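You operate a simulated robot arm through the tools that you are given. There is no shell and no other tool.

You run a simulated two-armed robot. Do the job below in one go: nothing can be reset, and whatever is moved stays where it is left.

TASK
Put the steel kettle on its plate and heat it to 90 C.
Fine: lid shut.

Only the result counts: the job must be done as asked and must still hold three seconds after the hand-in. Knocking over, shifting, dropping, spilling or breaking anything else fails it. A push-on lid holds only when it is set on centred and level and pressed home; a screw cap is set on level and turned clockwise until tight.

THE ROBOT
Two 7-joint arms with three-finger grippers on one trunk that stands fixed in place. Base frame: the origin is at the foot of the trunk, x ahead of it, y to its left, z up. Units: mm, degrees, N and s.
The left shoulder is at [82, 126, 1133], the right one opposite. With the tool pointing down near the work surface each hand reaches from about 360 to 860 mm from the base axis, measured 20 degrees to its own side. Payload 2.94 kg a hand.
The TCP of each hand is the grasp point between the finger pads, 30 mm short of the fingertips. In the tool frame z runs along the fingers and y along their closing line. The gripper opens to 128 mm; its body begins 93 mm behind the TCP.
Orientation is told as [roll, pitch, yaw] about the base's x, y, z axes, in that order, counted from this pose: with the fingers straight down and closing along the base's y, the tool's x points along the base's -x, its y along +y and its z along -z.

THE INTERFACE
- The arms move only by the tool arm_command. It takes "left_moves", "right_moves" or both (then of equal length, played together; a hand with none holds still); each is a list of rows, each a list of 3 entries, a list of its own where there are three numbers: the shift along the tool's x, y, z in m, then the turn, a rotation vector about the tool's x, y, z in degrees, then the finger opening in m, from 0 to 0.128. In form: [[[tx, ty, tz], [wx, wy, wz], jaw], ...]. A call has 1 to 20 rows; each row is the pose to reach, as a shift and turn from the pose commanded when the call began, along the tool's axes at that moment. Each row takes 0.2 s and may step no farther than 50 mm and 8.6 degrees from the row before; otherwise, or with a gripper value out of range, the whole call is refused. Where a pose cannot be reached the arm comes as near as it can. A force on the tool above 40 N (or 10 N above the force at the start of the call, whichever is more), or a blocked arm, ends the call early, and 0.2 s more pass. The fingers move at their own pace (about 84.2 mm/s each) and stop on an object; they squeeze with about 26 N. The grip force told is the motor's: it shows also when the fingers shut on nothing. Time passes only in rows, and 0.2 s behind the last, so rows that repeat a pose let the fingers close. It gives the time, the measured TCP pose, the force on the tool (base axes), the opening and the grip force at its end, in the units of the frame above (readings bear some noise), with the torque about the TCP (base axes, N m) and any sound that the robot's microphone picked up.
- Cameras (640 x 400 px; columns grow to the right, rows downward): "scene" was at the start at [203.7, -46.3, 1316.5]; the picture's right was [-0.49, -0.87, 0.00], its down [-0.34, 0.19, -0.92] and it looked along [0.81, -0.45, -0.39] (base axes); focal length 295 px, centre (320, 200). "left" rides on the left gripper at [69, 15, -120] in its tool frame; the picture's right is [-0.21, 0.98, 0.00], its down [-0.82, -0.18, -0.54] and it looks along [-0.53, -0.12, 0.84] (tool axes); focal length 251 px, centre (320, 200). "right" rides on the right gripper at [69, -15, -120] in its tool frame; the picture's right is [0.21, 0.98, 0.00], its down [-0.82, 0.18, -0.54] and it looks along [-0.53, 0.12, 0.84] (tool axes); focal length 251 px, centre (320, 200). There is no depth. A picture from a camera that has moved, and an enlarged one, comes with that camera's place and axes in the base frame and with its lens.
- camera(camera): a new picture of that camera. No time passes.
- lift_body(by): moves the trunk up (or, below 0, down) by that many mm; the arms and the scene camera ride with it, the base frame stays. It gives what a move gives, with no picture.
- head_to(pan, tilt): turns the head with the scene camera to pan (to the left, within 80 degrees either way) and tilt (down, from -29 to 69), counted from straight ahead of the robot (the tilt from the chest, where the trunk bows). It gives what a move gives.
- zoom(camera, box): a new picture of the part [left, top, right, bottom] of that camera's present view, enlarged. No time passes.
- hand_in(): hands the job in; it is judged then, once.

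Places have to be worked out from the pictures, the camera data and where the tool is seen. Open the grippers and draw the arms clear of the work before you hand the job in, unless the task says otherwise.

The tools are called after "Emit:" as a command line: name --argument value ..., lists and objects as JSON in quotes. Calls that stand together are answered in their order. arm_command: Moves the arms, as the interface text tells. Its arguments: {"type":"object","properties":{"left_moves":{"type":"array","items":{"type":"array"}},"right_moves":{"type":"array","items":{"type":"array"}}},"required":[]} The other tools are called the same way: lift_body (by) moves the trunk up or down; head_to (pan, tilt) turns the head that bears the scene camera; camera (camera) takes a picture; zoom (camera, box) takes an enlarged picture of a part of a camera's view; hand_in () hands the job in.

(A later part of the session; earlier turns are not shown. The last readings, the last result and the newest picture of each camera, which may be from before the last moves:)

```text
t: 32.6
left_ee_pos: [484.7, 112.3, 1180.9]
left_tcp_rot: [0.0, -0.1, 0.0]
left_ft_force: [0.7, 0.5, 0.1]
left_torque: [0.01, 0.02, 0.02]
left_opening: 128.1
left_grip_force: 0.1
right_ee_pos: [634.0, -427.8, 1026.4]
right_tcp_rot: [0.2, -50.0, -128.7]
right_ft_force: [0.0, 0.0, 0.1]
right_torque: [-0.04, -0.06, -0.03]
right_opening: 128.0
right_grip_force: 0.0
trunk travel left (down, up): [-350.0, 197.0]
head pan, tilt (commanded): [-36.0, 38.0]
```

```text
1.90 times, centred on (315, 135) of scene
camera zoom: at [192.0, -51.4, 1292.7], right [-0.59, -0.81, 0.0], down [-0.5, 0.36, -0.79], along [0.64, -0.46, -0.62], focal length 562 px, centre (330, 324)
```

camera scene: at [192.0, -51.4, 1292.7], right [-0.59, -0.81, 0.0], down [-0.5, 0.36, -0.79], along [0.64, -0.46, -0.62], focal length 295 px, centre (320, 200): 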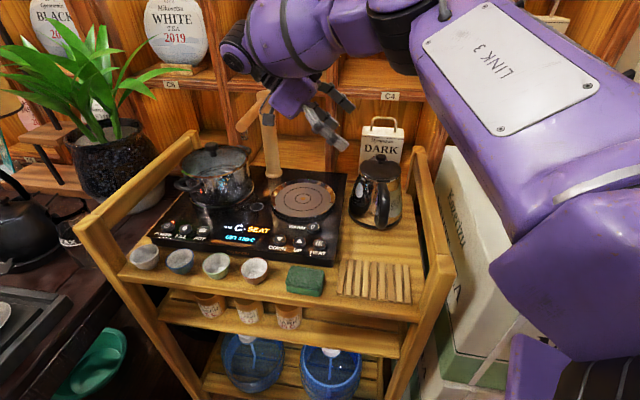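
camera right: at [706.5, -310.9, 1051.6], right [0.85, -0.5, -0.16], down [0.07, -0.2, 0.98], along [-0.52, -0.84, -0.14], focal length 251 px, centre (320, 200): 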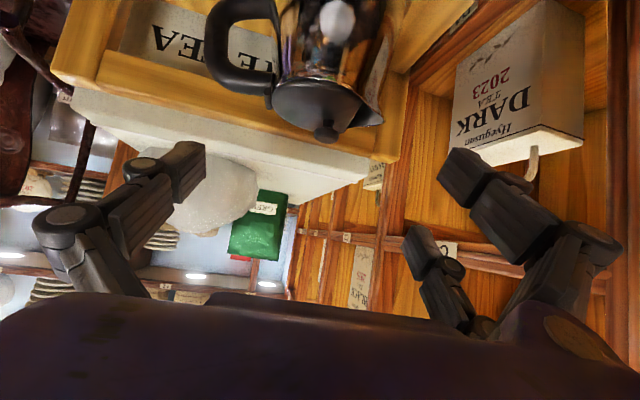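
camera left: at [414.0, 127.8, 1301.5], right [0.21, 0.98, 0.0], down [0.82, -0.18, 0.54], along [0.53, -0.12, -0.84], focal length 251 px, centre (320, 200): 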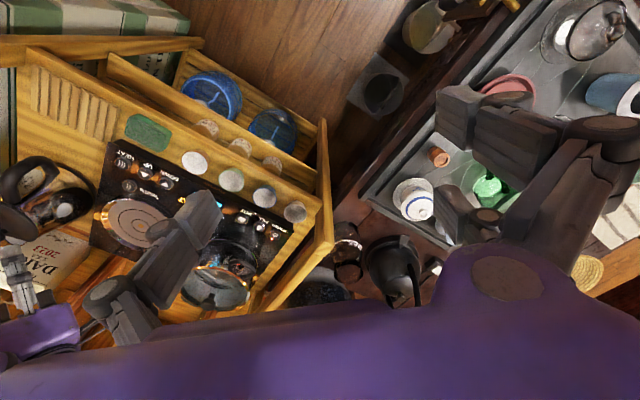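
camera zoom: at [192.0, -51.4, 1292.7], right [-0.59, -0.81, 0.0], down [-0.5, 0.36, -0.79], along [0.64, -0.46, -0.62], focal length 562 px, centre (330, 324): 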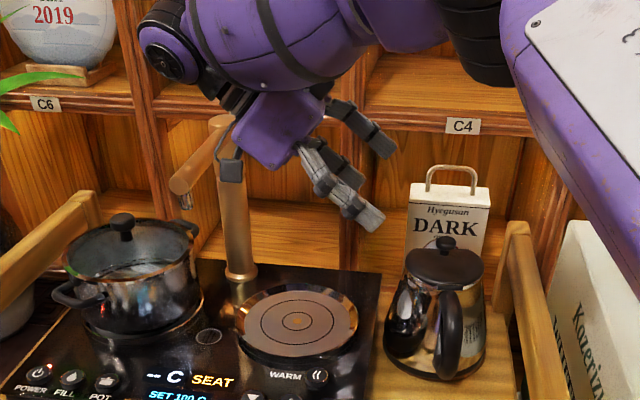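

Geometry is confirmed: spout ridge at r≈-54 with a small flare at z 915-929, loop opening z 853-908. I go to a pre-grasp pose 70 mm short of the grasp, with a slight roll so that the thumb side is higher.

Emit:
arm_command --right_moves '[[[-0.0028, 0.0036, 0.024], [2.8, 0, -3.35], 0.128], [[-0.0057, 0.0073, 0.0479], [5.6, 0, -6.7], 0.128], [[0.0095, 0.0073, 0.0607], [5.6, 0, -6.7], 0.128], [[0.0248, 0.0073, 0.0735], [5.6, 0, -6.7], 0.128], [[0.0248, 0.0073, 0.0735], [5.6, 0, -6.7], 0.128]]'

Emit:
camera --camera "right"

Emit:
zoom --camera "scene" --box '[210, 30, 420, 240]'

```text
t: 33.8
left_ee_pos: [483.3, 113.4, 1182.2]
left_tcp_rot: [-0.1, 0.0, 0.2]
left_ft_force: [-0.6, -0.4, 0.0]
left_torque: [0.01, -0.03, -0.02]
left_opening: 127.8
left_grip_force: 0.1
right_ee_pos: [615.3, -466.3, 959.7]
right_tcp_rot: [-13.2, -49.2, -118.4]
right_ft_force: [-0.8, -0.1, -0.6]
right_torque: [0.0, 0.03, 0.03]
right_opening: 128.0
right_grip_force: 0.1
trunk travel left (down, up): [-350.0, 197.0]
head pan, tilt (commanded): [-36.0, 38.0]
```

```text
taken
camera right: at [691.0, -351.7, 985.6], right [0.82, -0.48, -0.31], down [0.18, -0.29, 0.94], along [-0.54, -0.83, -0.15], focal length 251 px, centre (320, 200)
```

right: 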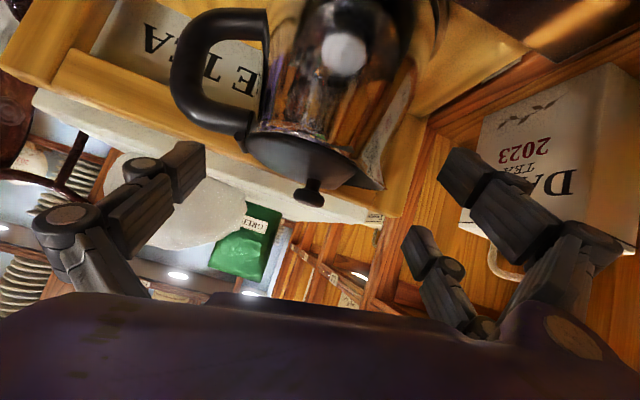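

```text
1.90 times, centred on (315, 135) of scene
camera zoom: at [192.4, -51.7, 1292.6], right [-0.59, -0.81, 0.0], down [-0.5, 0.36, -0.79], along [0.64, -0.46, -0.62], focal length 562 px, centre (330, 324)
```

zoom: 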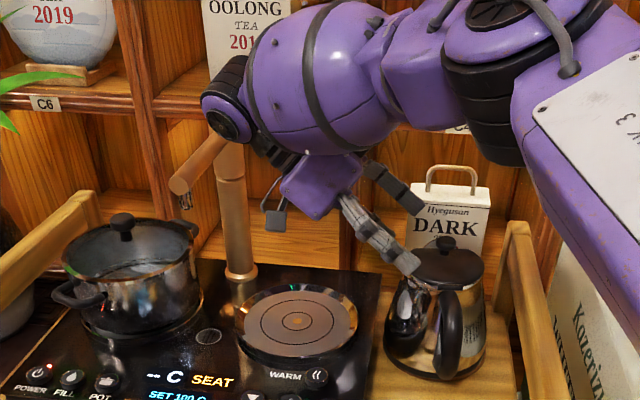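

The wrist is close to the faucet arm in this line of approach, so I raise the hand 40 mm, take out the roll and steepen to 45 degrees, which moves the wrist further from the faucet.

Emit:
arm_command --right_moves '[[[-0.015, -0.003, -0.0127], [-3.0, 2.5, 3.2], 0.128], [[-0.0303, -0.006, -0.0254], [-5.9, 5.0, 6.46], 0.128], [[-0.0303, -0.006, -0.0254], [-5.9, 5.0, 6.46], 0.128]]'

Emit:
camera --camera "right"

Emit:
zoom --camera "scene" --box '[210, 0, 420, 210]'

```text
t: 34.6
left_ee_pos: [484.8, 113.4, 1181.7]
left_tcp_rot: [-0.1, 0.0, 0.1]
left_ft_force: [0.3, -0.1, 0.2]
left_torque: [0.03, -0.03, 0.03]
left_opening: 128.0
left_grip_force: 0.1
right_ee_pos: [616.0, -462.5, 1001.3]
right_tcp_rot: [0.2, -44.9, -128.6]
right_ft_force: [-0.4, 0.6, -0.5]
right_torque: [0.04, 0.0, 0.04]
right_opening: 127.9
right_grip_force: 0.1
trunk travel left (down, up): [-350.0, 197.0]
head pan, tilt (commanded): [-36.0, 38.0]
```

```text
taken
camera right: at [687.8, -349.1, 1036.8], right [0.86, -0.49, -0.15], down [0.01, -0.27, 0.96], along [-0.51, -0.83, -0.22], focal length 251 px, centre (320, 200)
```

right: 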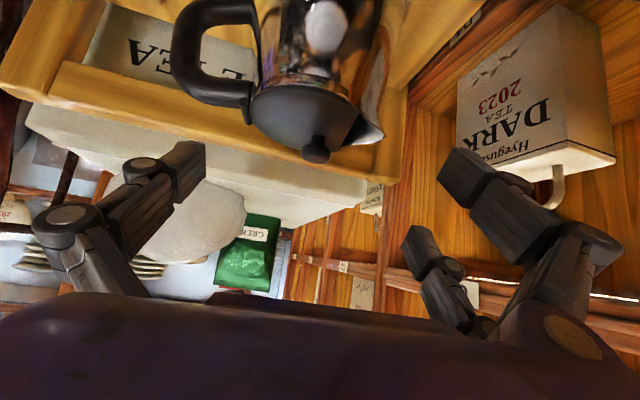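

```text
1.90 times, centred on (315, 105) of scene
camera zoom: at [193.0, -52.0, 1292.5], right [-0.59, -0.81, 0.0], down [-0.5, 0.36, -0.79], along [0.64, -0.46, -0.62], focal length 562 px, centre (330, 381)
```

zoom: 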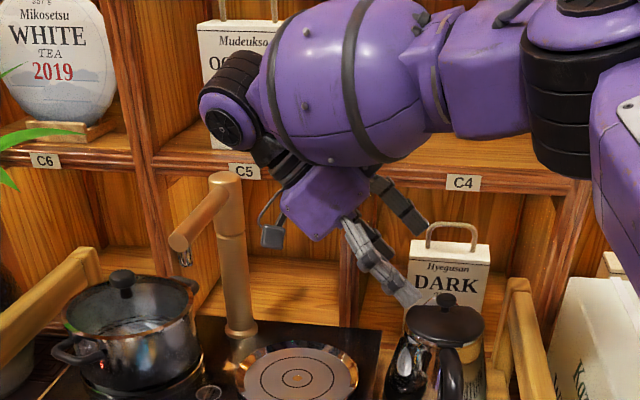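

The wrist now has more room from the faucet. I zoom in on the right camera to double-check the kettle's lateral position against the hand axis.

Emit:
zoom --camera "right" --box '[160, 0, 400, 170]'

```text
2.35 times, centred on (280, 85) of right
camera zoom: at [687.8, -349.1, 1036.8], right [0.86, -0.49, -0.15], down [0.01, -0.27, 0.96], along [-0.51, -0.83, -0.22], focal length 592 px, centre (414, 471)
```

zoom: 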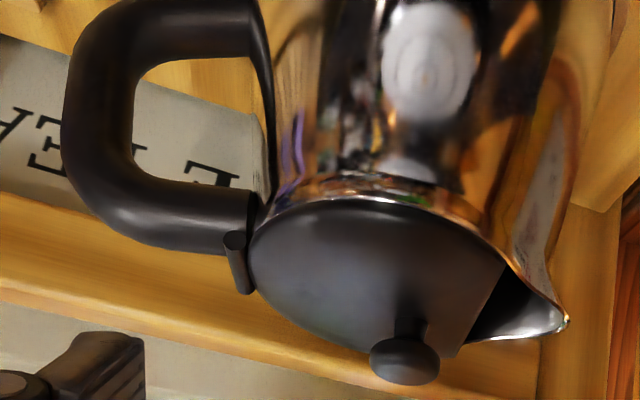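

Measurements agree (wall r≈+53, spout ridge r≈-56, loop z 855-908). I descend to the pre-grasp 70 mm short of the final pose.

Emit:
arm_command --right_moves '[[[0.0154, -0.002, 0.0184], [0, 0, 0], 0.128], [[0.0308, -0.004, 0.0368], [0, 0, 0], 0.128], [[0.0462, -0.006, 0.0552], [0, 0, 0], 0.128], [[0.0462, -0.006, 0.0552], [0, 0, 0], 0.128]]'

Emit:
camera --camera "right"

Emit:
zoom --camera "scene" --box '[210, 20, 420, 230]'

Emit:
zoom --camera "left" --box '[0, 120, 160, 380]'

```text
t: 35.6
left_ee_pos: [485.1, 113.5, 1182.2]
left_tcp_rot: [0.0, 0.1, 0.1]
left_ft_force: [0.0, -0.5, 0.4]
left_torque: [0.0, 0.02, 0.01]
left_opening: 128.1
left_grip_force: 0.0
right_ee_pos: [607.8, -463.8, 928.7]
right_tcp_rot: [0.2, -44.9, -128.7]
right_ft_force: [0.6, -0.3, -0.5]
right_torque: [-0.03, -0.02, -0.02]
right_opening: 128.1
right_grip_force: 0.0
trunk travel left (down, up): [-350.0, 197.0]
head pan, tilt (commanded): [-36.0, 38.0]
```

```text
taken
camera right: at [679.0, -349.0, 964.7], right [0.86, -0.49, -0.15], down [0.01, -0.27, 0.96], along [-0.51, -0.83, -0.22], focal length 251 px, centre (320, 200)
```

right: 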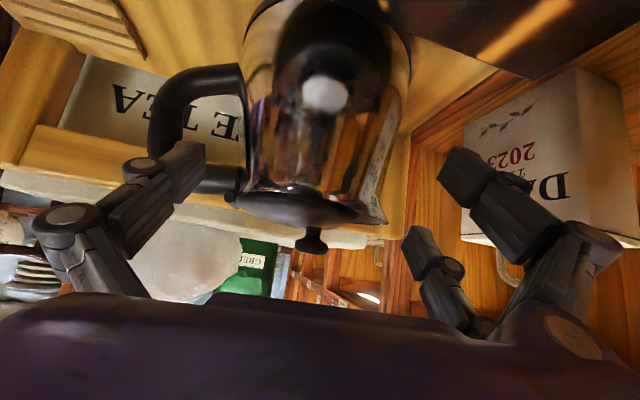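

```text
1.90 times, centred on (315, 125) of scene
camera zoom: at [192.3, -51.7, 1292.6], right [-0.59, -0.81, 0.0], down [-0.5, 0.36, -0.79], along [0.64, -0.46, -0.62], focal length 562 px, centre (330, 343)
```

zoom: 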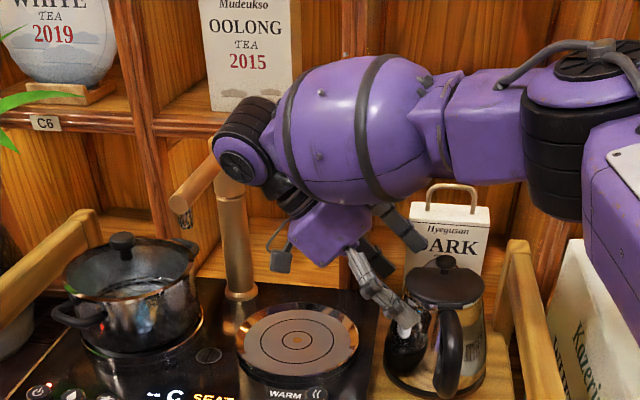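

```text
1.54 times, centred on (80, 250) of left
camera zoom: at [414.4, 127.5, 1301.4], right [0.21, 0.98, 0.0], down [0.82, -0.18, 0.54], along [0.53, -0.12, -0.84], focal length 387 px, centre (689, 123)
```

zoom: 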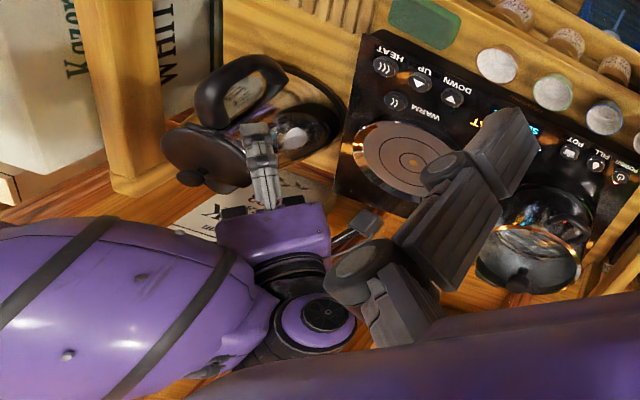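

The thumb's line should meet the handle plane at about pixel (227,125). I zoom on the loop to verify that this lies well inside it.

Emit:
zoom --camera "right" --box '[130, 40, 290, 220]'

Emit:
zoom --camera "right" --box '[330, 60, 490, 300]'

```text
2.22 times, centred on (210, 130) of right
camera zoom: at [679.0, -349.0, 964.7], right [0.86, -0.49, -0.15], down [0.01, -0.27, 0.96], along [-0.51, -0.83, -0.22], focal length 559 px, centre (564, 356)
```

zoom: 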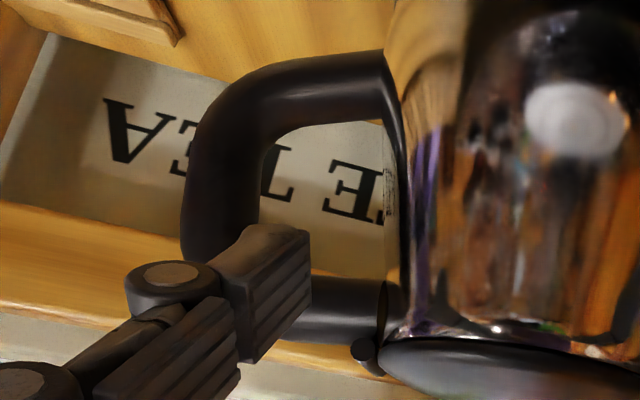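

```text
1.67 times, centred on (410, 180) of right
camera zoom: at [679.0, -349.0, 964.7], right [0.86, -0.49, -0.15], down [0.01, -0.27, 0.96], along [-0.51, -0.83, -0.22], focal length 419 px, centre (170, 233)
```

zoom: 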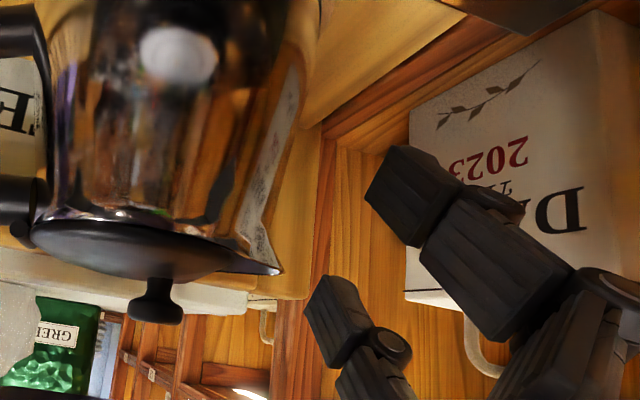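

The thumb line is inside the loop with a few mm on each side. I advance along the finger axis in 10 mm steps, first 40 mm, and check.

Emit:
arm_command --right_moves '[[[0, -0.0015, 0.01], [0, 0, 0], 0.128], [[0, -0.0015, 0.02], [0, 0, 0], 0.128], [[0, -0.0015, 0.03], [0, 0, 0], 0.128], [[0, -0.0015, 0.04], [0, 0, 0], 0.128], [[0, -0.0015, 0.04], [0, 0, 0], 0.128]]'

Emit:
camera --camera "right"

Emit:
zoom --camera "scene" --box '[290, 110, 420, 240]'

Emit:
zoom --camera "left" --box '[0, 120, 120, 260]'

```text
t: 36.8
left_ee_pos: [484.9, 113.9, 1181.9]
left_tcp_rot: [-0.1, 0.1, 0.1]
left_ft_force: [0.0, -0.5, -0.4]
left_torque: [0.0, 0.01, -0.01]
left_opening: 128.0
left_grip_force: 0.0
right_ee_pos: [586.8, -488.3, 901.2]
right_tcp_rot: [0.2, -44.9, -128.6]
right_ft_force: [-0.2, -0.6, 0.0]
right_torque: [-0.04, 0.0, 0.03]
right_opening: 128.0
right_grip_force: 0.0
trunk travel left (down, up): [-350.0, 197.0]
head pan, tilt (commanded): [-36.0, 38.0]
```

```text
taken
camera right: at [658.0, -372.9, 937.0], right [0.86, -0.49, -0.15], down [0.02, -0.27, 0.96], along [-0.51, -0.83, -0.22], focal length 251 px, centre (320, 200)
```

right: 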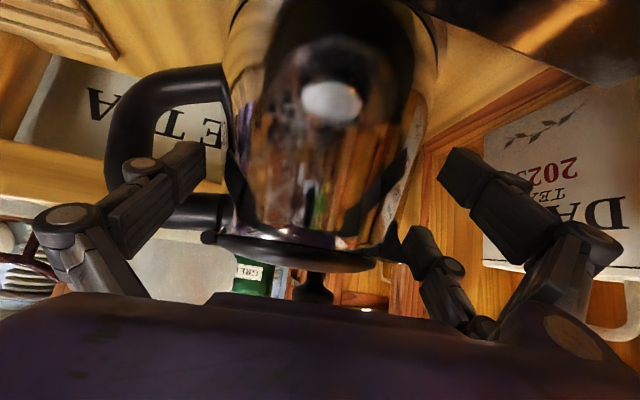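

```text
3.08 times, centred on (355, 175) of scene
camera zoom: at [192.6, -51.8, 1292.6], right [-0.59, -0.81, 0.0], down [-0.5, 0.36, -0.79], along [0.64, -0.46, -0.62], focal length 908 px, centre (212, 277)
```

zoom: 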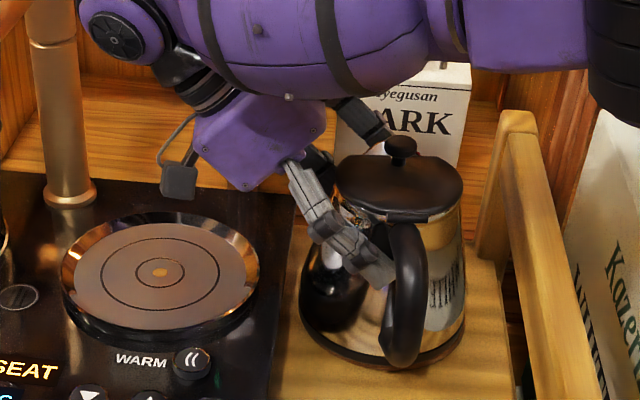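

```text
2.86 times, centred on (60, 190) of left
camera zoom: at [414.7, 127.4, 1301.3], right [0.21, 0.98, 0.0], down [0.82, -0.18, 0.54], along [0.53, -0.12, -0.84], focal length 718 px, centre (1063, 229)
```

zoom: 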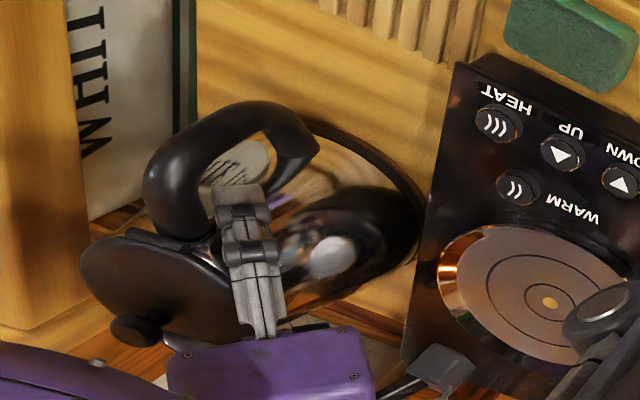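

The thumb tip is entering the loop, no contact. I zoom at the spout side to check the upper finger against the lip.

Emit:
zoom --camera "right" --box '[340, 120, 480, 320]'

Emit:
zoom --camera "right" --box '[100, 50, 260, 260]'

```text
2.00 times, centred on (410, 220) of right
camera zoom: at [658.0, -372.9, 937.0], right [0.86, -0.49, -0.15], down [0.02, -0.27, 0.96], along [-0.51, -0.83, -0.22], focal length 503 px, centre (140, 160)
```

zoom: 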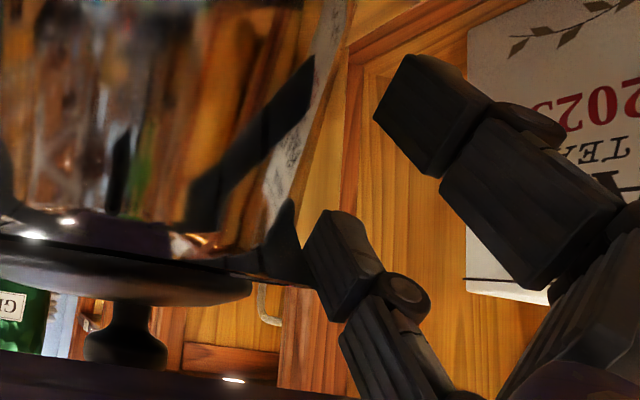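

```text
1.90 times, centred on (180, 155) of right
camera zoom: at [658.0, -372.9, 937.0], right [0.86, -0.49, -0.15], down [0.02, -0.27, 0.96], along [-0.51, -0.83, -0.22], focal length 479 px, centre (587, 286)
```

zoom: 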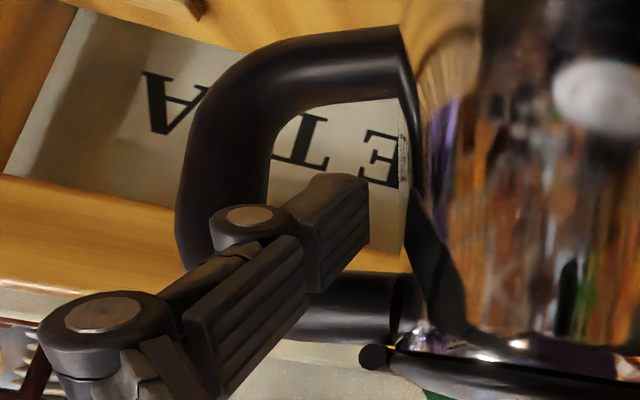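

No contact; the upper finger has already passed under the lip. I advance the remaining 28 mm.

Emit:
arm_command --right_moves '[[[0, 0, 0.008], [0, 0, 0], 0.128], [[0, 0, 0.016], [0, 0, 0], 0.128], [[0, 0, 0.023], [0, 0, 0], 0.128], [[0, 0, 0.028], [0, 0, 0], 0.128], [[0, 0, 0.028], [0, 0, 0], 0.128]]'

Emit:
camera --camera "right"

Emit:
zoom --camera "scene" --box '[290, 110, 420, 240]'

Emit:
zoom --camera "left" --box '[0, 120, 120, 260]'

```text
t: 38.0
left_ee_pos: [484.7, 114.5, 1181.7]
left_tcp_rot: [-0.1, -0.1, 0.1]
left_ft_force: [0.4, -0.8, -0.7]
left_torque: [-0.03, 0.04, -0.03]
left_opening: 127.9
left_grip_force: 0.1
right_ee_pos: [575.4, -502.3, 880.5]
right_tcp_rot: [0.3, -44.9, -128.6]
right_ft_force: [-2.6, 4.0, 2.8]
right_torque: [0.14, 0.16, -0.08]
right_opening: 128.1
right_grip_force: 0.1
trunk travel left (down, up): [-350.0, 197.0]
head pan, tilt (commanded): [-36.0, 38.0]
```

```text
taken
camera right: at [645.9, -387.7, 915.9], right [0.86, -0.49, -0.15], down [0.02, -0.27, 0.96], along [-0.51, -0.83, -0.22], focal length 251 px, centre (320, 200)
```

right: 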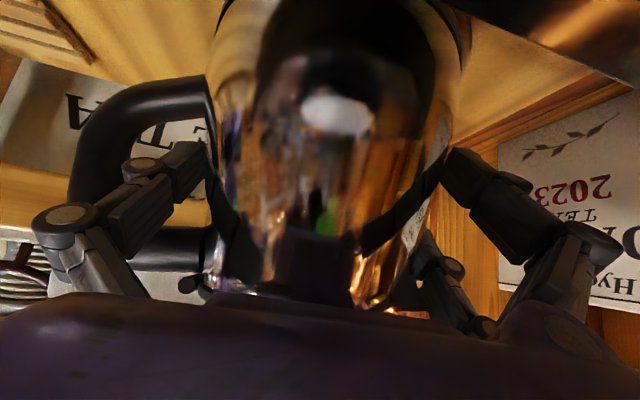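

```text
3.08 times, centred on (355, 175) of scene
camera zoom: at [192.2, -51.3, 1292.6], right [-0.59, -0.81, 0.0], down [-0.5, 0.36, -0.79], along [0.64, -0.46, -0.62], focal length 908 px, centre (212, 277)
```

zoom: 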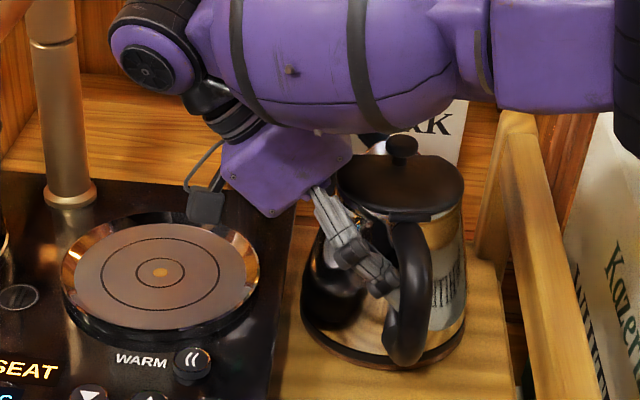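

```text
2.86 times, centred on (60, 190) of left
camera zoom: at [414.2, 127.9, 1301.4], right [0.21, 0.98, 0.0], down [0.82, -0.18, 0.54], along [0.53, -0.12, -0.84], focal length 718 px, centre (1063, 229)
```

zoom: 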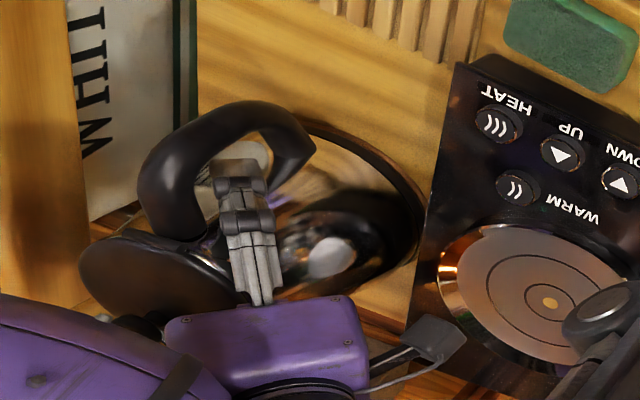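

A light contact (about 5 N outward, thumb against the wall) shows the kettle sits a few mm more to the handle side. I shift the hand 4 mm that way and close the fingers in small steps.

Emit:
arm_command --right_moves '[[[0, -0.004, 0], [0, 0, 0], 0.128], [[0, -0.004, 0], [0, 0, 0], 0.124], [[0, -0.004, 0], [0, 0, 0], 0.12], [[0, -0.004, 0], [0, 0, 0], 0.116], [[0, -0.004, 0], [0, 0, 0], 0.112], [[0, -0.004, 0], [0, 0, 0], 0.108]]'

Emit:
camera --camera "right"

```text
t: 39.4
left_ee_pos: [483.6, 113.9, 1181.9]
left_tcp_rot: [-0.1, 0.0, 0.1]
left_ft_force: [-0.1, 0.2, 0.0]
left_torque: [-0.01, 0.0, 0.01]
left_opening: 127.7
left_grip_force: 0.0
right_ee_pos: [572.9, -501.1, 880.9]
right_tcp_rot: [0.2, -45.0, -128.7]
right_ft_force: [4.7, -0.9, 4.9]
right_torque: [-0.11, -0.36, 0.01]
right_opening: 124.8
right_grip_force: 26.2
trunk travel left (down, up): [-350.0, 197.0]
head pan, tilt (commanded): [-36.0, 38.0]
```

```text
taken
camera right: at [644.1, -385.5, 916.7], right [0.86, -0.49, -0.15], down [0.01, -0.27, 0.96], along [-0.51, -0.83, -0.22], focal length 251 px, centre (320, 200)
```

right: 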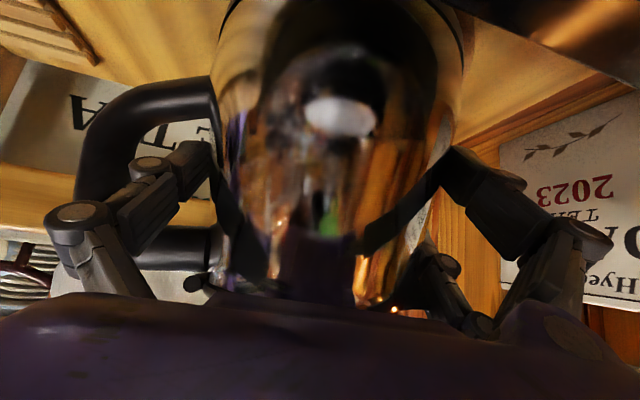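

Grip is on at 124.8 mm (26 N), contact low on the pads. I lift very slowly by 16 mm to see whether the thumb hooks the bridge and the kettle rises.

Emit:
arm_command --right_moves '[[[0, 0, 0], [0, 0, 0], 0.05], [[0, 0, 0], [0, 0, 0], 0.0], [[-0.0014, 0, -0.0014], [0, 0, 0], 0.0], [[-0.0028, 0, -0.0028], [0, 0, 0], 0.0], [[-0.0042, 0, -0.0042], [0, 0, 0], 0.0], [[-0.0056, 0, -0.0057], [0, 0, 0], 0.0], [[-0.007, 0, -0.0071], [0, 0, 0], 0.0], [[-0.0085, 0, -0.0085], [0, 0, 0], 0.0], [[-0.0099, 0, -0.0099], [0, 0, 0], 0.0], [[-0.0113, 0, -0.0113], [0, 0, 0], 0.0], [[-0.0113, 0, -0.0113], [0, 0, 0], 0.0]]'

Emit:
camera --camera "right"

Emit:
zoom --camera "scene" --box '[290, 110, 420, 240]'

Emit:
zoom --camera "left" --box '[0, 120, 120, 260]'

```text
t: 41.8
left_ee_pos: [485.2, 113.1, 1182.3]
left_tcp_rot: [-0.1, -0.1, 0.2]
left_ft_force: [0.0, -0.8, 0.2]
left_torque: [0.01, 0.01, -0.03]
left_opening: 127.9
left_grip_force: 0.0
right_ee_pos: [572.7, -500.4, 896.3]
right_tcp_rot: [0.2, -45.0, -128.7]
right_ft_force: [1.4, 0.9, -1.5]
right_torque: [-0.17, -0.24, 0.01]
right_opening: 112.7
right_grip_force: 26.3
trunk travel left (down, up): [-350.0, 197.0]
head pan, tilt (commanded): [-36.0, 38.0]
```

```text
taken
camera right: at [644.0, -385.3, 932.6], right [0.86, -0.49, -0.15], down [0.02, -0.27, 0.96], along [-0.51, -0.83, -0.22], focal length 251 px, centre (320, 200)
```

right: 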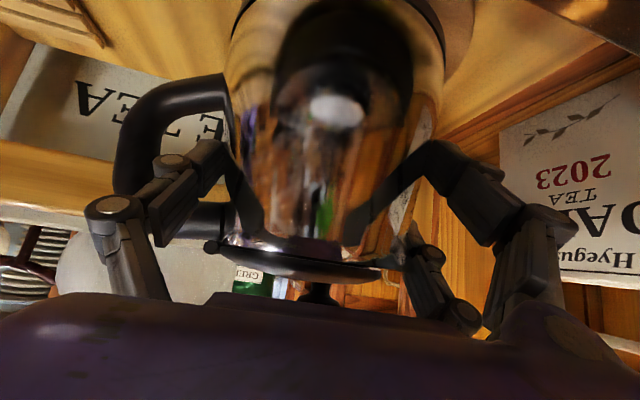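

```text
3.08 times, centred on (355, 175) of scene
camera zoom: at [192.9, -51.9, 1292.5], right [-0.59, -0.81, 0.0], down [-0.5, 0.36, -0.79], along [0.64, -0.46, -0.62], focal length 908 px, centre (212, 277)
```

zoom: 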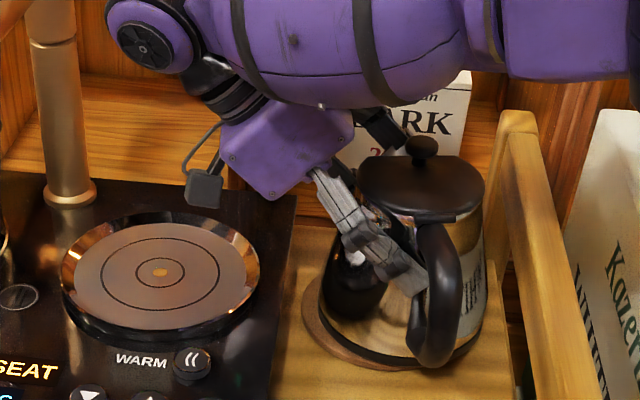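

```text
2.86 times, centred on (60, 190) of left
camera zoom: at [415.0, 127.3, 1301.2], right [0.21, 0.98, 0.0], down [0.82, -0.18, 0.54], along [0.53, -0.12, -0.84], focal length 718 px, centre (1063, 229)
```

zoom: 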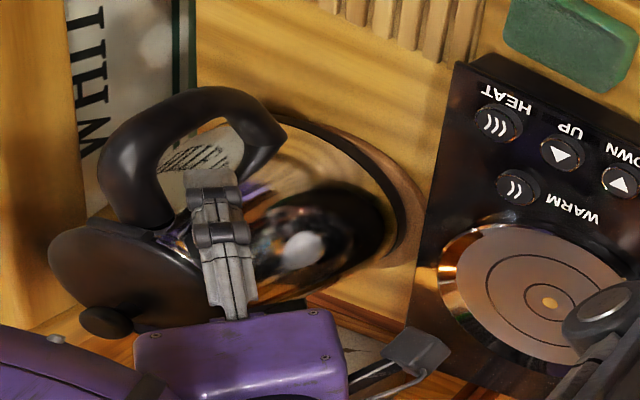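

The kettle slid about 15 mm toward the rail instead of rising: the 45-degree fingers act as a ramp. I open, and back the hand out along the finger axis to reconsider.

Emit:
arm_command --right_moves '[[[0, 0, 0], [0, 0, 0], 0.116], [[0, 0, 0], [0, 0, 0], 0.122], [[0, 0, 0], [0, 0, 0], 0.128], [[0, 0, 0], [0, 0, 0], 0.128]]'

Emit:
camera --camera "right"

Emit:
zoom --camera "scene" --box '[290, 110, 420, 240]'

```text
t: 42.8
left_ee_pos: [485.6, 112.8, 1180.9]
left_tcp_rot: [-0.2, 0.0, 0.1]
left_ft_force: [0.6, -0.2, -0.2]
left_torque: [-0.02, 0.0, 0.02]
left_opening: 127.9
left_grip_force: 0.0
right_ee_pos: [573.2, -499.3, 896.3]
right_tcp_rot: [0.2, -45.0, -128.7]
right_ft_force: [-0.7, -0.4, 0.5]
right_torque: [-0.03, 0.02, 0.01]
right_opening: 128.0
right_grip_force: 0.0
trunk travel left (down, up): [-350.0, 197.0]
head pan, tilt (commanded): [-36.0, 38.0]
```

```text
taken
camera right: at [643.7, -385.4, 932.5], right [0.86, -0.49, -0.15], down [0.02, -0.27, 0.96], along [-0.51, -0.83, -0.22], focal length 251 px, centre (320, 200)
```

right: 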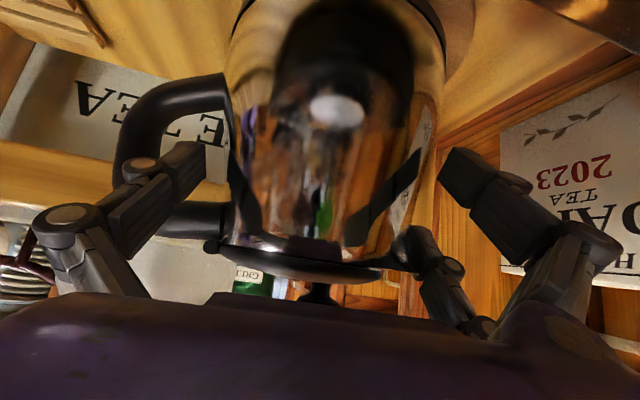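

```text
3.08 times, centred on (355, 175) of scene
camera zoom: at [192.6, -51.9, 1292.6], right [-0.59, -0.81, 0.0], down [-0.5, 0.36, -0.79], along [0.64, -0.46, -0.62], focal length 908 px, centre (212, 277)
```

zoom: 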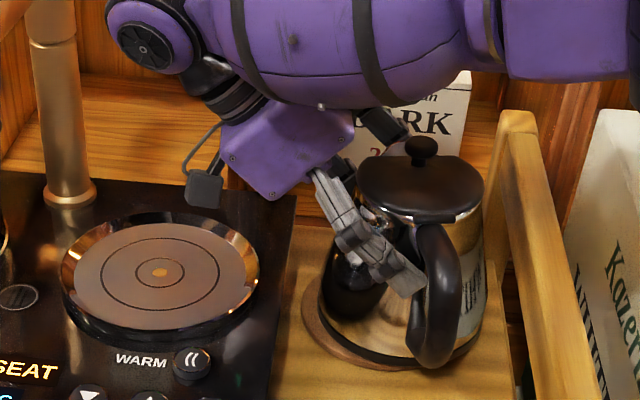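

I retreat along the finger axis and then straight up, clear of kettle and faucet.

Emit:
arm_command --right_moves '[[[0, 0, -0.02], [0, 0, 0], 0.128], [[0, 0, -0.045], [0, 0, 0], 0.128], [[0, 0, -0.075], [0, 0, 0], 0.128], [[-0.0282, 0, -0.1033], [0, 0, 0], 0.128], [[-0.0565, 0, -0.1317], [0, 0, 0], 0.128], [[-0.0847, 0, -0.16], [0, 0, 0], 0.128], [[-0.113, 0, -0.1883], [0, 0, 0], 0.128]]'

Emit:
arm_command --right_moves '[[[0, 0, 0], [0, 8, 0], 0.128], [[0, 0, 0], [0, 16, 0], 0.128], [[0, 0, 0], [0, 24, 0], 0.128], [[0, 0, 0], [0, 32, 0], 0.128], [[0, 0, 0], [0, 40, 0], 0.128], [[0, 0, 0], [0, 45, 0], 0.1]]'

Emit:
arm_command --right_moves '[[[0, 0, 0], [0, 0, -8.5], 0.1], [[0, 0, 0], [0, 0, -17], 0.1], [[0, 0, 0], [0, 0, -25.5], 0.1], [[0, 0, 0], [0, 0, -34], 0.1], [[0, 0, 0], [0, 0, -42.5], 0.1], [[0, 0, 0], [0, 0, -51], 0.08], [[0, 0, 0], [0, 0, -59.5], 0.07], [[0, 0, 0], [0, 0, -68], 0.06], [[0, 0, 0], [0, 0, -76.5], 0.06], [[0, 0, 0], [0, 0, -85], 0.06], [[0, 0, 0], [0, 0, -90], 0.06]]'

Emit:
zoom --camera "scene" --box '[320, 110, 480, 240]'

Emit:
camera --camera "right"

```text
t: 44.4
left_ee_pos: [484.2, 113.8, 1182.4]
left_tcp_rot: [-0.2, 0.0, 0.0]
left_ft_force: [0.2, -0.5, -0.1]
left_torque: [-0.03, -0.03, -0.03]
left_opening: 127.9
left_grip_force: 0.0
right_ee_pos: [605.0, -456.1, 1108.6]
right_tcp_rot: [0.3, -44.9, -128.7]
right_ft_force: [-0.5, 1.0, -0.4]
right_torque: [0.01, 0.01, -0.02]
right_opening: 128.1
right_grip_force: 0.1
trunk travel left (down, up): [-350.0, 197.0]
head pan, tilt (commanded): [-36.0, 38.0]
```

```text
t: 45.8
left_ee_pos: [485.3, 113.2, 1181.7]
left_tcp_rot: [-0.1, 0.1, 0.1]
left_ft_force: [-1.6, 0.4, -0.6]
left_torque: [0.03, -0.03, -0.01]
left_opening: 127.9
left_grip_force: 0.0
right_ee_pos: [606.2, -458.7, 1108.9]
right_tcp_rot: [0.2, 0.1, -128.5]
right_ft_force: [0.0, -0.8, 0.2]
right_torque: [-0.03, -0.02, -0.01]
right_opening: 99.9
right_grip_force: 0.1
trunk travel left (down, up): [-350.0, 197.0]
head pan, tilt (commanded): [-36.0, 38.0]
```

```text
t: 48.2
left_ee_pos: [484.6, 113.4, 1181.5]
left_tcp_rot: [-0.1, 0.0, 0.1]
left_ft_force: [0.2, 0.4, 0.4]
left_torque: [-0.01, 0.02, 0.01]
left_opening: 127.9
left_grip_force: 0.0
right_ee_pos: [605.7, -456.8, 1110.2]
right_tcp_rot: [0.1, 0.0, -38.3]
right_ft_force: [-0.5, 0.3, 0.0]
right_torque: [-0.03, 0.01, 0.01]
right_opening: 60.2
right_grip_force: 0.0
trunk travel left (down, up): [-350.0, 197.0]
head pan, tilt (commanded): [-36.0, 38.0]
```

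```text
3.08 times, centred on (400, 175) of scene
camera zoom: at [192.6, -51.9, 1292.6], right [-0.59, -0.81, 0.0], down [-0.5, 0.36, -0.79], along [0.64, -0.46, -0.62], focal length 908 px, centre (74, 277)
```

zoom: 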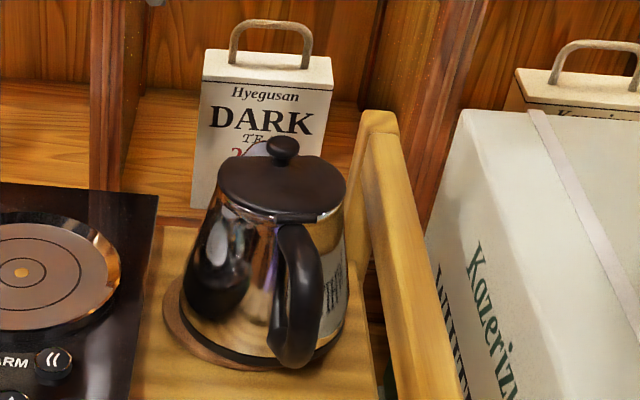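

```text
taken
camera right: at [541.2, -426.5, 1229.4], right [0.44, 0.9, 0.0], down [0.76, -0.37, 0.54], along [0.49, -0.24, -0.84], focal length 251 px, centre (320, 200)
```

right: 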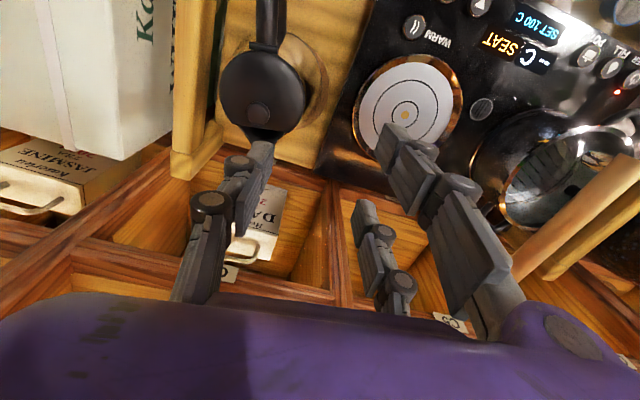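

The kettle stands about 17 mm nearer the rail now; the coaster did not move. I zoom the right camera to find the handle's position for a pinch from above that will tell me its weight.

Emit:
zoom --camera "right" --box '[180, 0, 360, 160]'

```text
2.50 times, centred on (270, 80) of right
camera zoom: at [541.2, -426.5, 1229.4], right [0.44, 0.9, 0.0], down [0.76, -0.37, 0.54], along [0.49, -0.24, -0.84], focal length 629 px, centre (445, 500)
```

zoom: 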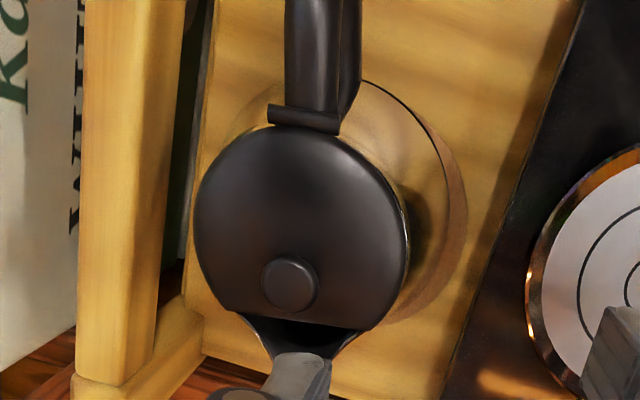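

I move over the handle bridge (about [497,-458]) with the jaw at 60 mm and come down to check alignment.

Emit:
arm_command --right_moves '[[[0.028, -0.023, 0.0], [0, 0, 0], 0.06], [[0.056, -0.046, 0.0], [0, 0, 0], 0.06], [[0.0844, -0.0688, 0.02], [0, 0, 0], 0.06], [[0.0844, -0.0688, 0.06], [0, 0, 0], 0.06], [[0.0844, -0.0688, 0.1], [0, 0, 0], 0.06], [[0.0844, -0.0688, 0.14], [0, 0, 0], 0.06], [[0.0844, -0.0688, 0.14], [0, 0, 0], 0.06]]'

Emit:
camera --camera "right"

Emit:
zoom --camera "scene" --box '[320, 80, 480, 240]'

Emit:
zoom --camera "left" --box '[0, 100, 160, 260]'

```text
t: 49.8
left_ee_pos: [484.9, 113.5, 1181.8]
left_tcp_rot: [-0.1, -0.1, 0.1]
left_ft_force: [0.6, 0.2, -0.2]
left_torque: [0.02, -0.03, 0.02]
left_opening: 127.7
left_grip_force: 0.0
right_ee_pos: [496.7, -459.6, 967.6]
right_tcp_rot: [0.2, -0.1, -38.5]
right_ft_force: [-0.4, 0.7, 1.1]
right_torque: [-0.01, -0.02, 0.0]
right_opening: 59.8
right_grip_force: 0.0
trunk travel left (down, up): [-350.0, 197.0]
head pan, tilt (commanded): [-36.0, 38.0]
```

```text
taken
camera right: at [433.3, -427.6, 1088.3], right [0.44, 0.9, 0.0], down [0.75, -0.37, 0.54], along [0.49, -0.24, -0.84], focal length 251 px, centre (320, 200)
```

right: 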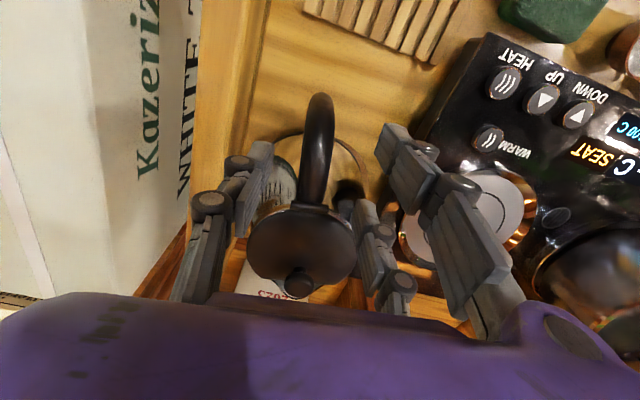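

```text
2.50 times, centred on (400, 160) of scene
camera zoom: at [192.2, -51.7, 1292.7], right [-0.59, -0.81, 0.0], down [-0.5, 0.36, -0.79], along [0.64, -0.46, -0.62], focal length 737 px, centre (120, 300)
```

zoom: 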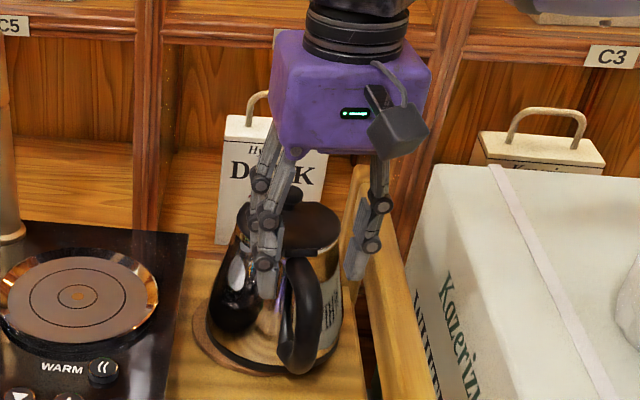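

```text
2.50 times, centred on (80, 180) of left
camera zoom: at [414.2, 127.6, 1301.5], right [0.21, 0.98, 0.0], down [0.82, -0.18, 0.54], along [0.53, -0.12, -0.84], focal length 629 px, centre (920, 250)
```

zoom: 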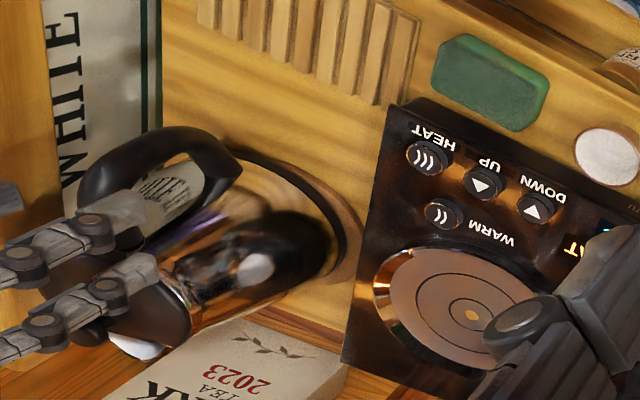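

The bridge lies centrally between thumb and fingers. I come down 48 mm and close on the bridge.

Emit:
arm_command --right_moves '[[[0, 0, 0.015], [0, 0, 0], 0.06], [[0, 0, 0.03], [0, 0, 0], 0.06], [[0, 0, 0.042], [0, 0, 0], 0.06], [[0, 0, 0.05], [0, 0, 0], 0.06], [[0, 0, 0.05], [0, 0, 0], 0.045], [[0, 0, 0.05], [0, 0, 0], 0.035], [[0, 0, 0.05], [0, 0, 0], 0.02], [[0, 0, 0.05], [0, 0, 0], 0.0], [[0, 0, 0.05], [0, 0, 0], 0.0]]'

Emit:
camera --camera "right"

Emit:
zoom --camera "scene" --box '[320, 100, 480, 260]'

Emit:
zoom --camera "left" --box '[0, 100, 160, 260]'

```text
t: 51.8
left_ee_pos: [485.9, 112.2, 1181.1]
left_tcp_rot: [-0.1, 0.0, 0.2]
left_ft_force: [0.1, 0.0, -0.6]
left_torque: [0.0, 0.02, -0.02]
left_opening: 127.9
left_grip_force: 0.1
right_ee_pos: [496.7, -459.0, 919.4]
right_tcp_rot: [0.0, 0.0, -38.5]
right_ft_force: [-1.1, -0.8, -0.1]
right_torque: [0.2, -0.11, -0.09]
right_opening: 19.6
right_grip_force: 25.9
trunk travel left (down, up): [-350.0, 197.0]
head pan, tilt (commanded): [-36.0, 38.0]
```

```text
taken
camera right: at [432.9, -427.7, 1038.4], right [0.44, 0.9, 0.0], down [0.75, -0.37, 0.54], along [0.49, -0.24, -0.84], focal length 251 px, centre (320, 200)
```

right: 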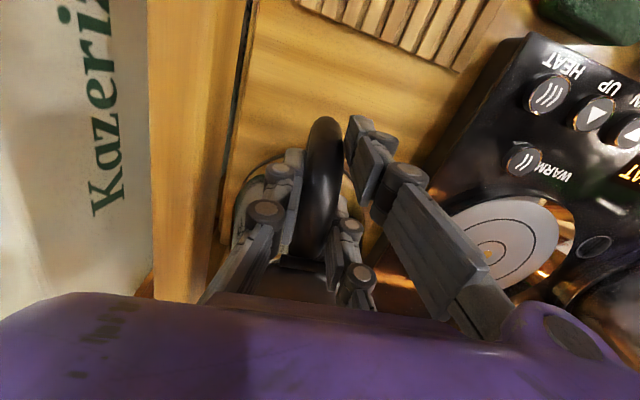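

```text
2.50 times, centred on (400, 180) of scene
camera zoom: at [192.6, -52.1, 1292.5], right [-0.59, -0.81, 0.0], down [-0.5, 0.36, -0.79], along [0.64, -0.46, -0.62], focal length 737 px, centre (120, 250)
```

zoom: 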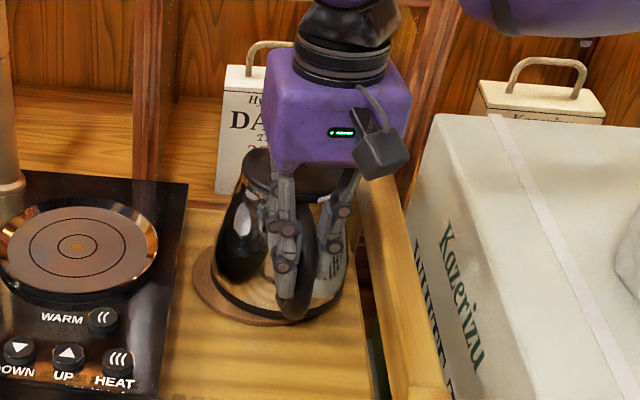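

```text
2.50 times, centred on (80, 180) of left
camera zoom: at [414.6, 127.1, 1301.3], right [0.21, 0.98, 0.0], down [0.82, -0.18, 0.54], along [0.53, -0.12, -0.84], focal length 629 px, centre (920, 250)
```

zoom: 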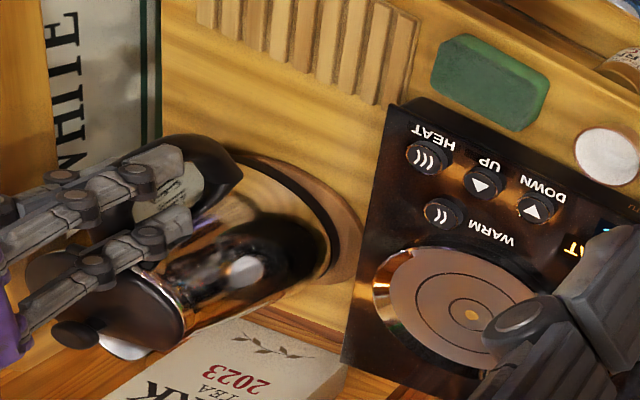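

The pinch holds the handle (19.6 mm, 26 N). I lift slowly by 6 mm to read the load.

Emit:
arm_command --right_moves '[[[0, 0, -0.001], [0, 0, 0], 0.0], [[0, 0, -0.002], [0, 0, 0], 0.0], [[0, 0, -0.003], [0, 0, 0], 0.0], [[0, 0, -0.004], [0, 0, 0], 0.0], [[0, 0, -0.005], [0, 0, 0], 0.0], [[0, 0, -0.006], [0, 0, 0], 0.0], [[0, 0, -0.006], [0, 0, 0], 0.0]]'

Emit:
zoom --camera "scene" --box '[320, 100, 480, 260]'

Emit:
zoom --camera "left" --box '[0, 100, 160, 260]'

```text
t: 53.4
left_ee_pos: [485.1, 111.4, 1181.5]
left_tcp_rot: [-0.1, 0.0, 0.0]
left_ft_force: [0.7, 1.1, 0.6]
left_torque: [0.0, -0.02, 0.01]
left_opening: 128.2
left_grip_force: 0.1
right_ee_pos: [497.0, -460.8, 924.6]
right_tcp_rot: [0.0, -0.1, -38.5]
right_ft_force: [-1.1, 0.1, -8.7]
right_torque: [0.4, 0.45, -0.01]
right_opening: 19.6
right_grip_force: 26.0
trunk travel left (down, up): [-350.0, 197.0]
head pan, tilt (commanded): [-36.0, 38.0]
```

```text
2.50 times, centred on (400, 180) of scene
camera zoom: at [193.2, -52.6, 1292.4], right [-0.59, -0.81, 0.0], down [-0.5, 0.36, -0.79], along [0.64, -0.46, -0.62], focal length 737 px, centre (120, 250)
```

zoom: 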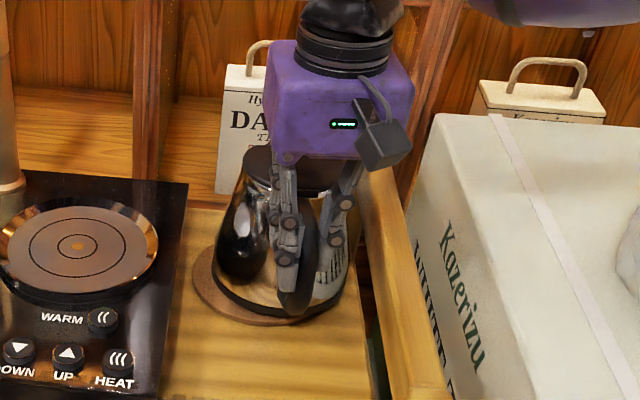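

```text
2.50 times, centred on (80, 180) of left
camera zoom: at [415.3, 126.6, 1301.2], right [0.21, 0.98, 0.0], down [0.82, -0.18, 0.54], along [0.53, -0.12, -0.84], focal length 629 px, centre (920, 250)
```

zoom: 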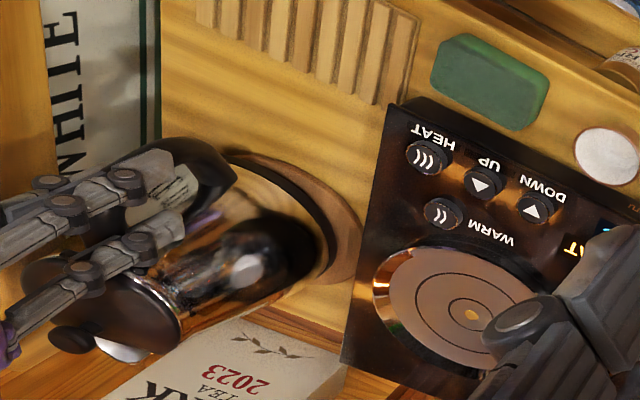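

Very informative: the handle did not slip, Fz 8.7 N with 0.6 N·m, so the kettle weighs about 10-11 N and the handle is grippy. I keep lifting slowly another 10 mm to see if it comes off level enough.

Emit:
arm_command --right_moves '[[[0, 0, -0.002], [0, 0, 0], 0.0], [[0, 0, -0.004], [0, 0, 0], 0.0], [[0, 0, -0.006], [0, 0, 0], 0.0], [[0, 0, -0.008], [0, 0, 0], 0.0], [[0, 0, -0.01], [0, 0, 0], 0.0], [[0, 0, -0.01], [0, 0, 0], 0.0]]'

Emit:
zoom --camera "scene" --box '[320, 100, 480, 260]'

Emit:
zoom --camera "left" --box '[0, 100, 160, 260]'

Emit:
camera --camera "right"

```text
t: 54.8
left_ee_pos: [484.5, 112.7, 1182.0]
left_tcp_rot: [-0.2, 0.0, 0.3]
left_ft_force: [0.2, 0.1, -0.2]
left_torque: [0.01, 0.02, 0.01]
left_opening: 128.1
left_grip_force: 0.1
right_ee_pos: [498.0, -458.5, 935.2]
right_tcp_rot: [0.1, -0.1, -38.6]
right_ft_force: [0.1, 0.4, -8.2]
right_torque: [0.41, 0.42, -0.05]
right_opening: 19.5
right_grip_force: 26.0
trunk travel left (down, up): [-350.0, 197.0]
head pan, tilt (commanded): [-36.0, 38.0]
```

```text
2.50 times, centred on (400, 180) of scene
camera zoom: at [193.3, -52.6, 1292.4], right [-0.59, -0.81, 0.0], down [-0.5, 0.36, -0.79], along [0.64, -0.46, -0.62], focal length 737 px, centre (120, 250)
```

zoom: 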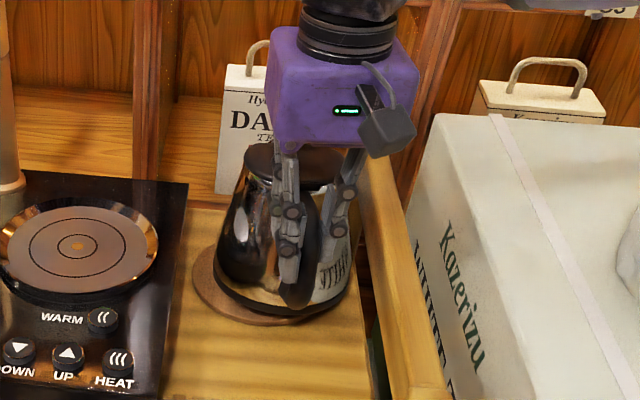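

```text
2.50 times, centred on (80, 180) of left
camera zoom: at [415.3, 126.6, 1301.2], right [0.21, 0.98, 0.0], down [0.82, -0.18, 0.54], along [0.53, -0.12, -0.84], focal length 629 px, centre (920, 250)
```

zoom: 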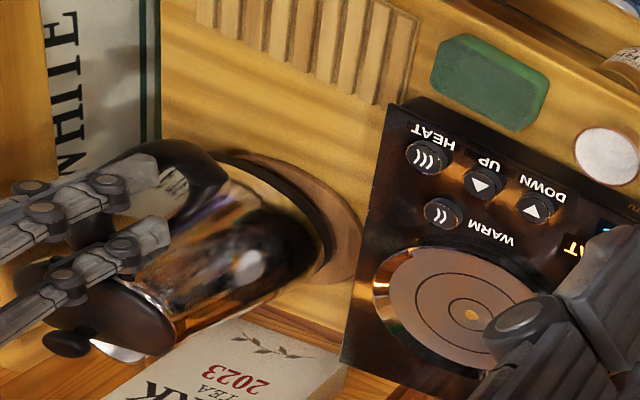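

```text
taken
camera right: at [433.0, -428.3, 1054.7], right [0.44, 0.9, 0.0], down [0.75, -0.37, 0.54], along [0.49, -0.24, -0.84], focal length 251 px, centre (320, 200)
```

right: 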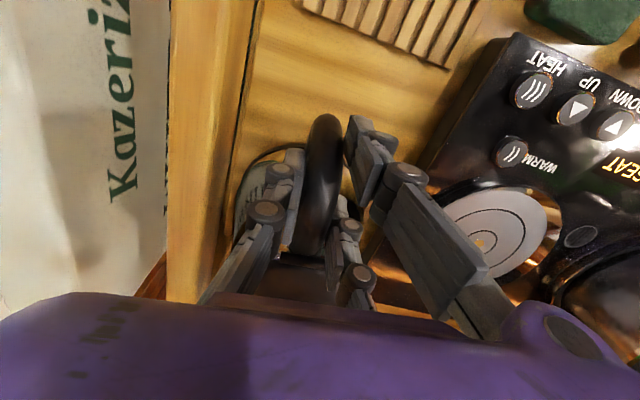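

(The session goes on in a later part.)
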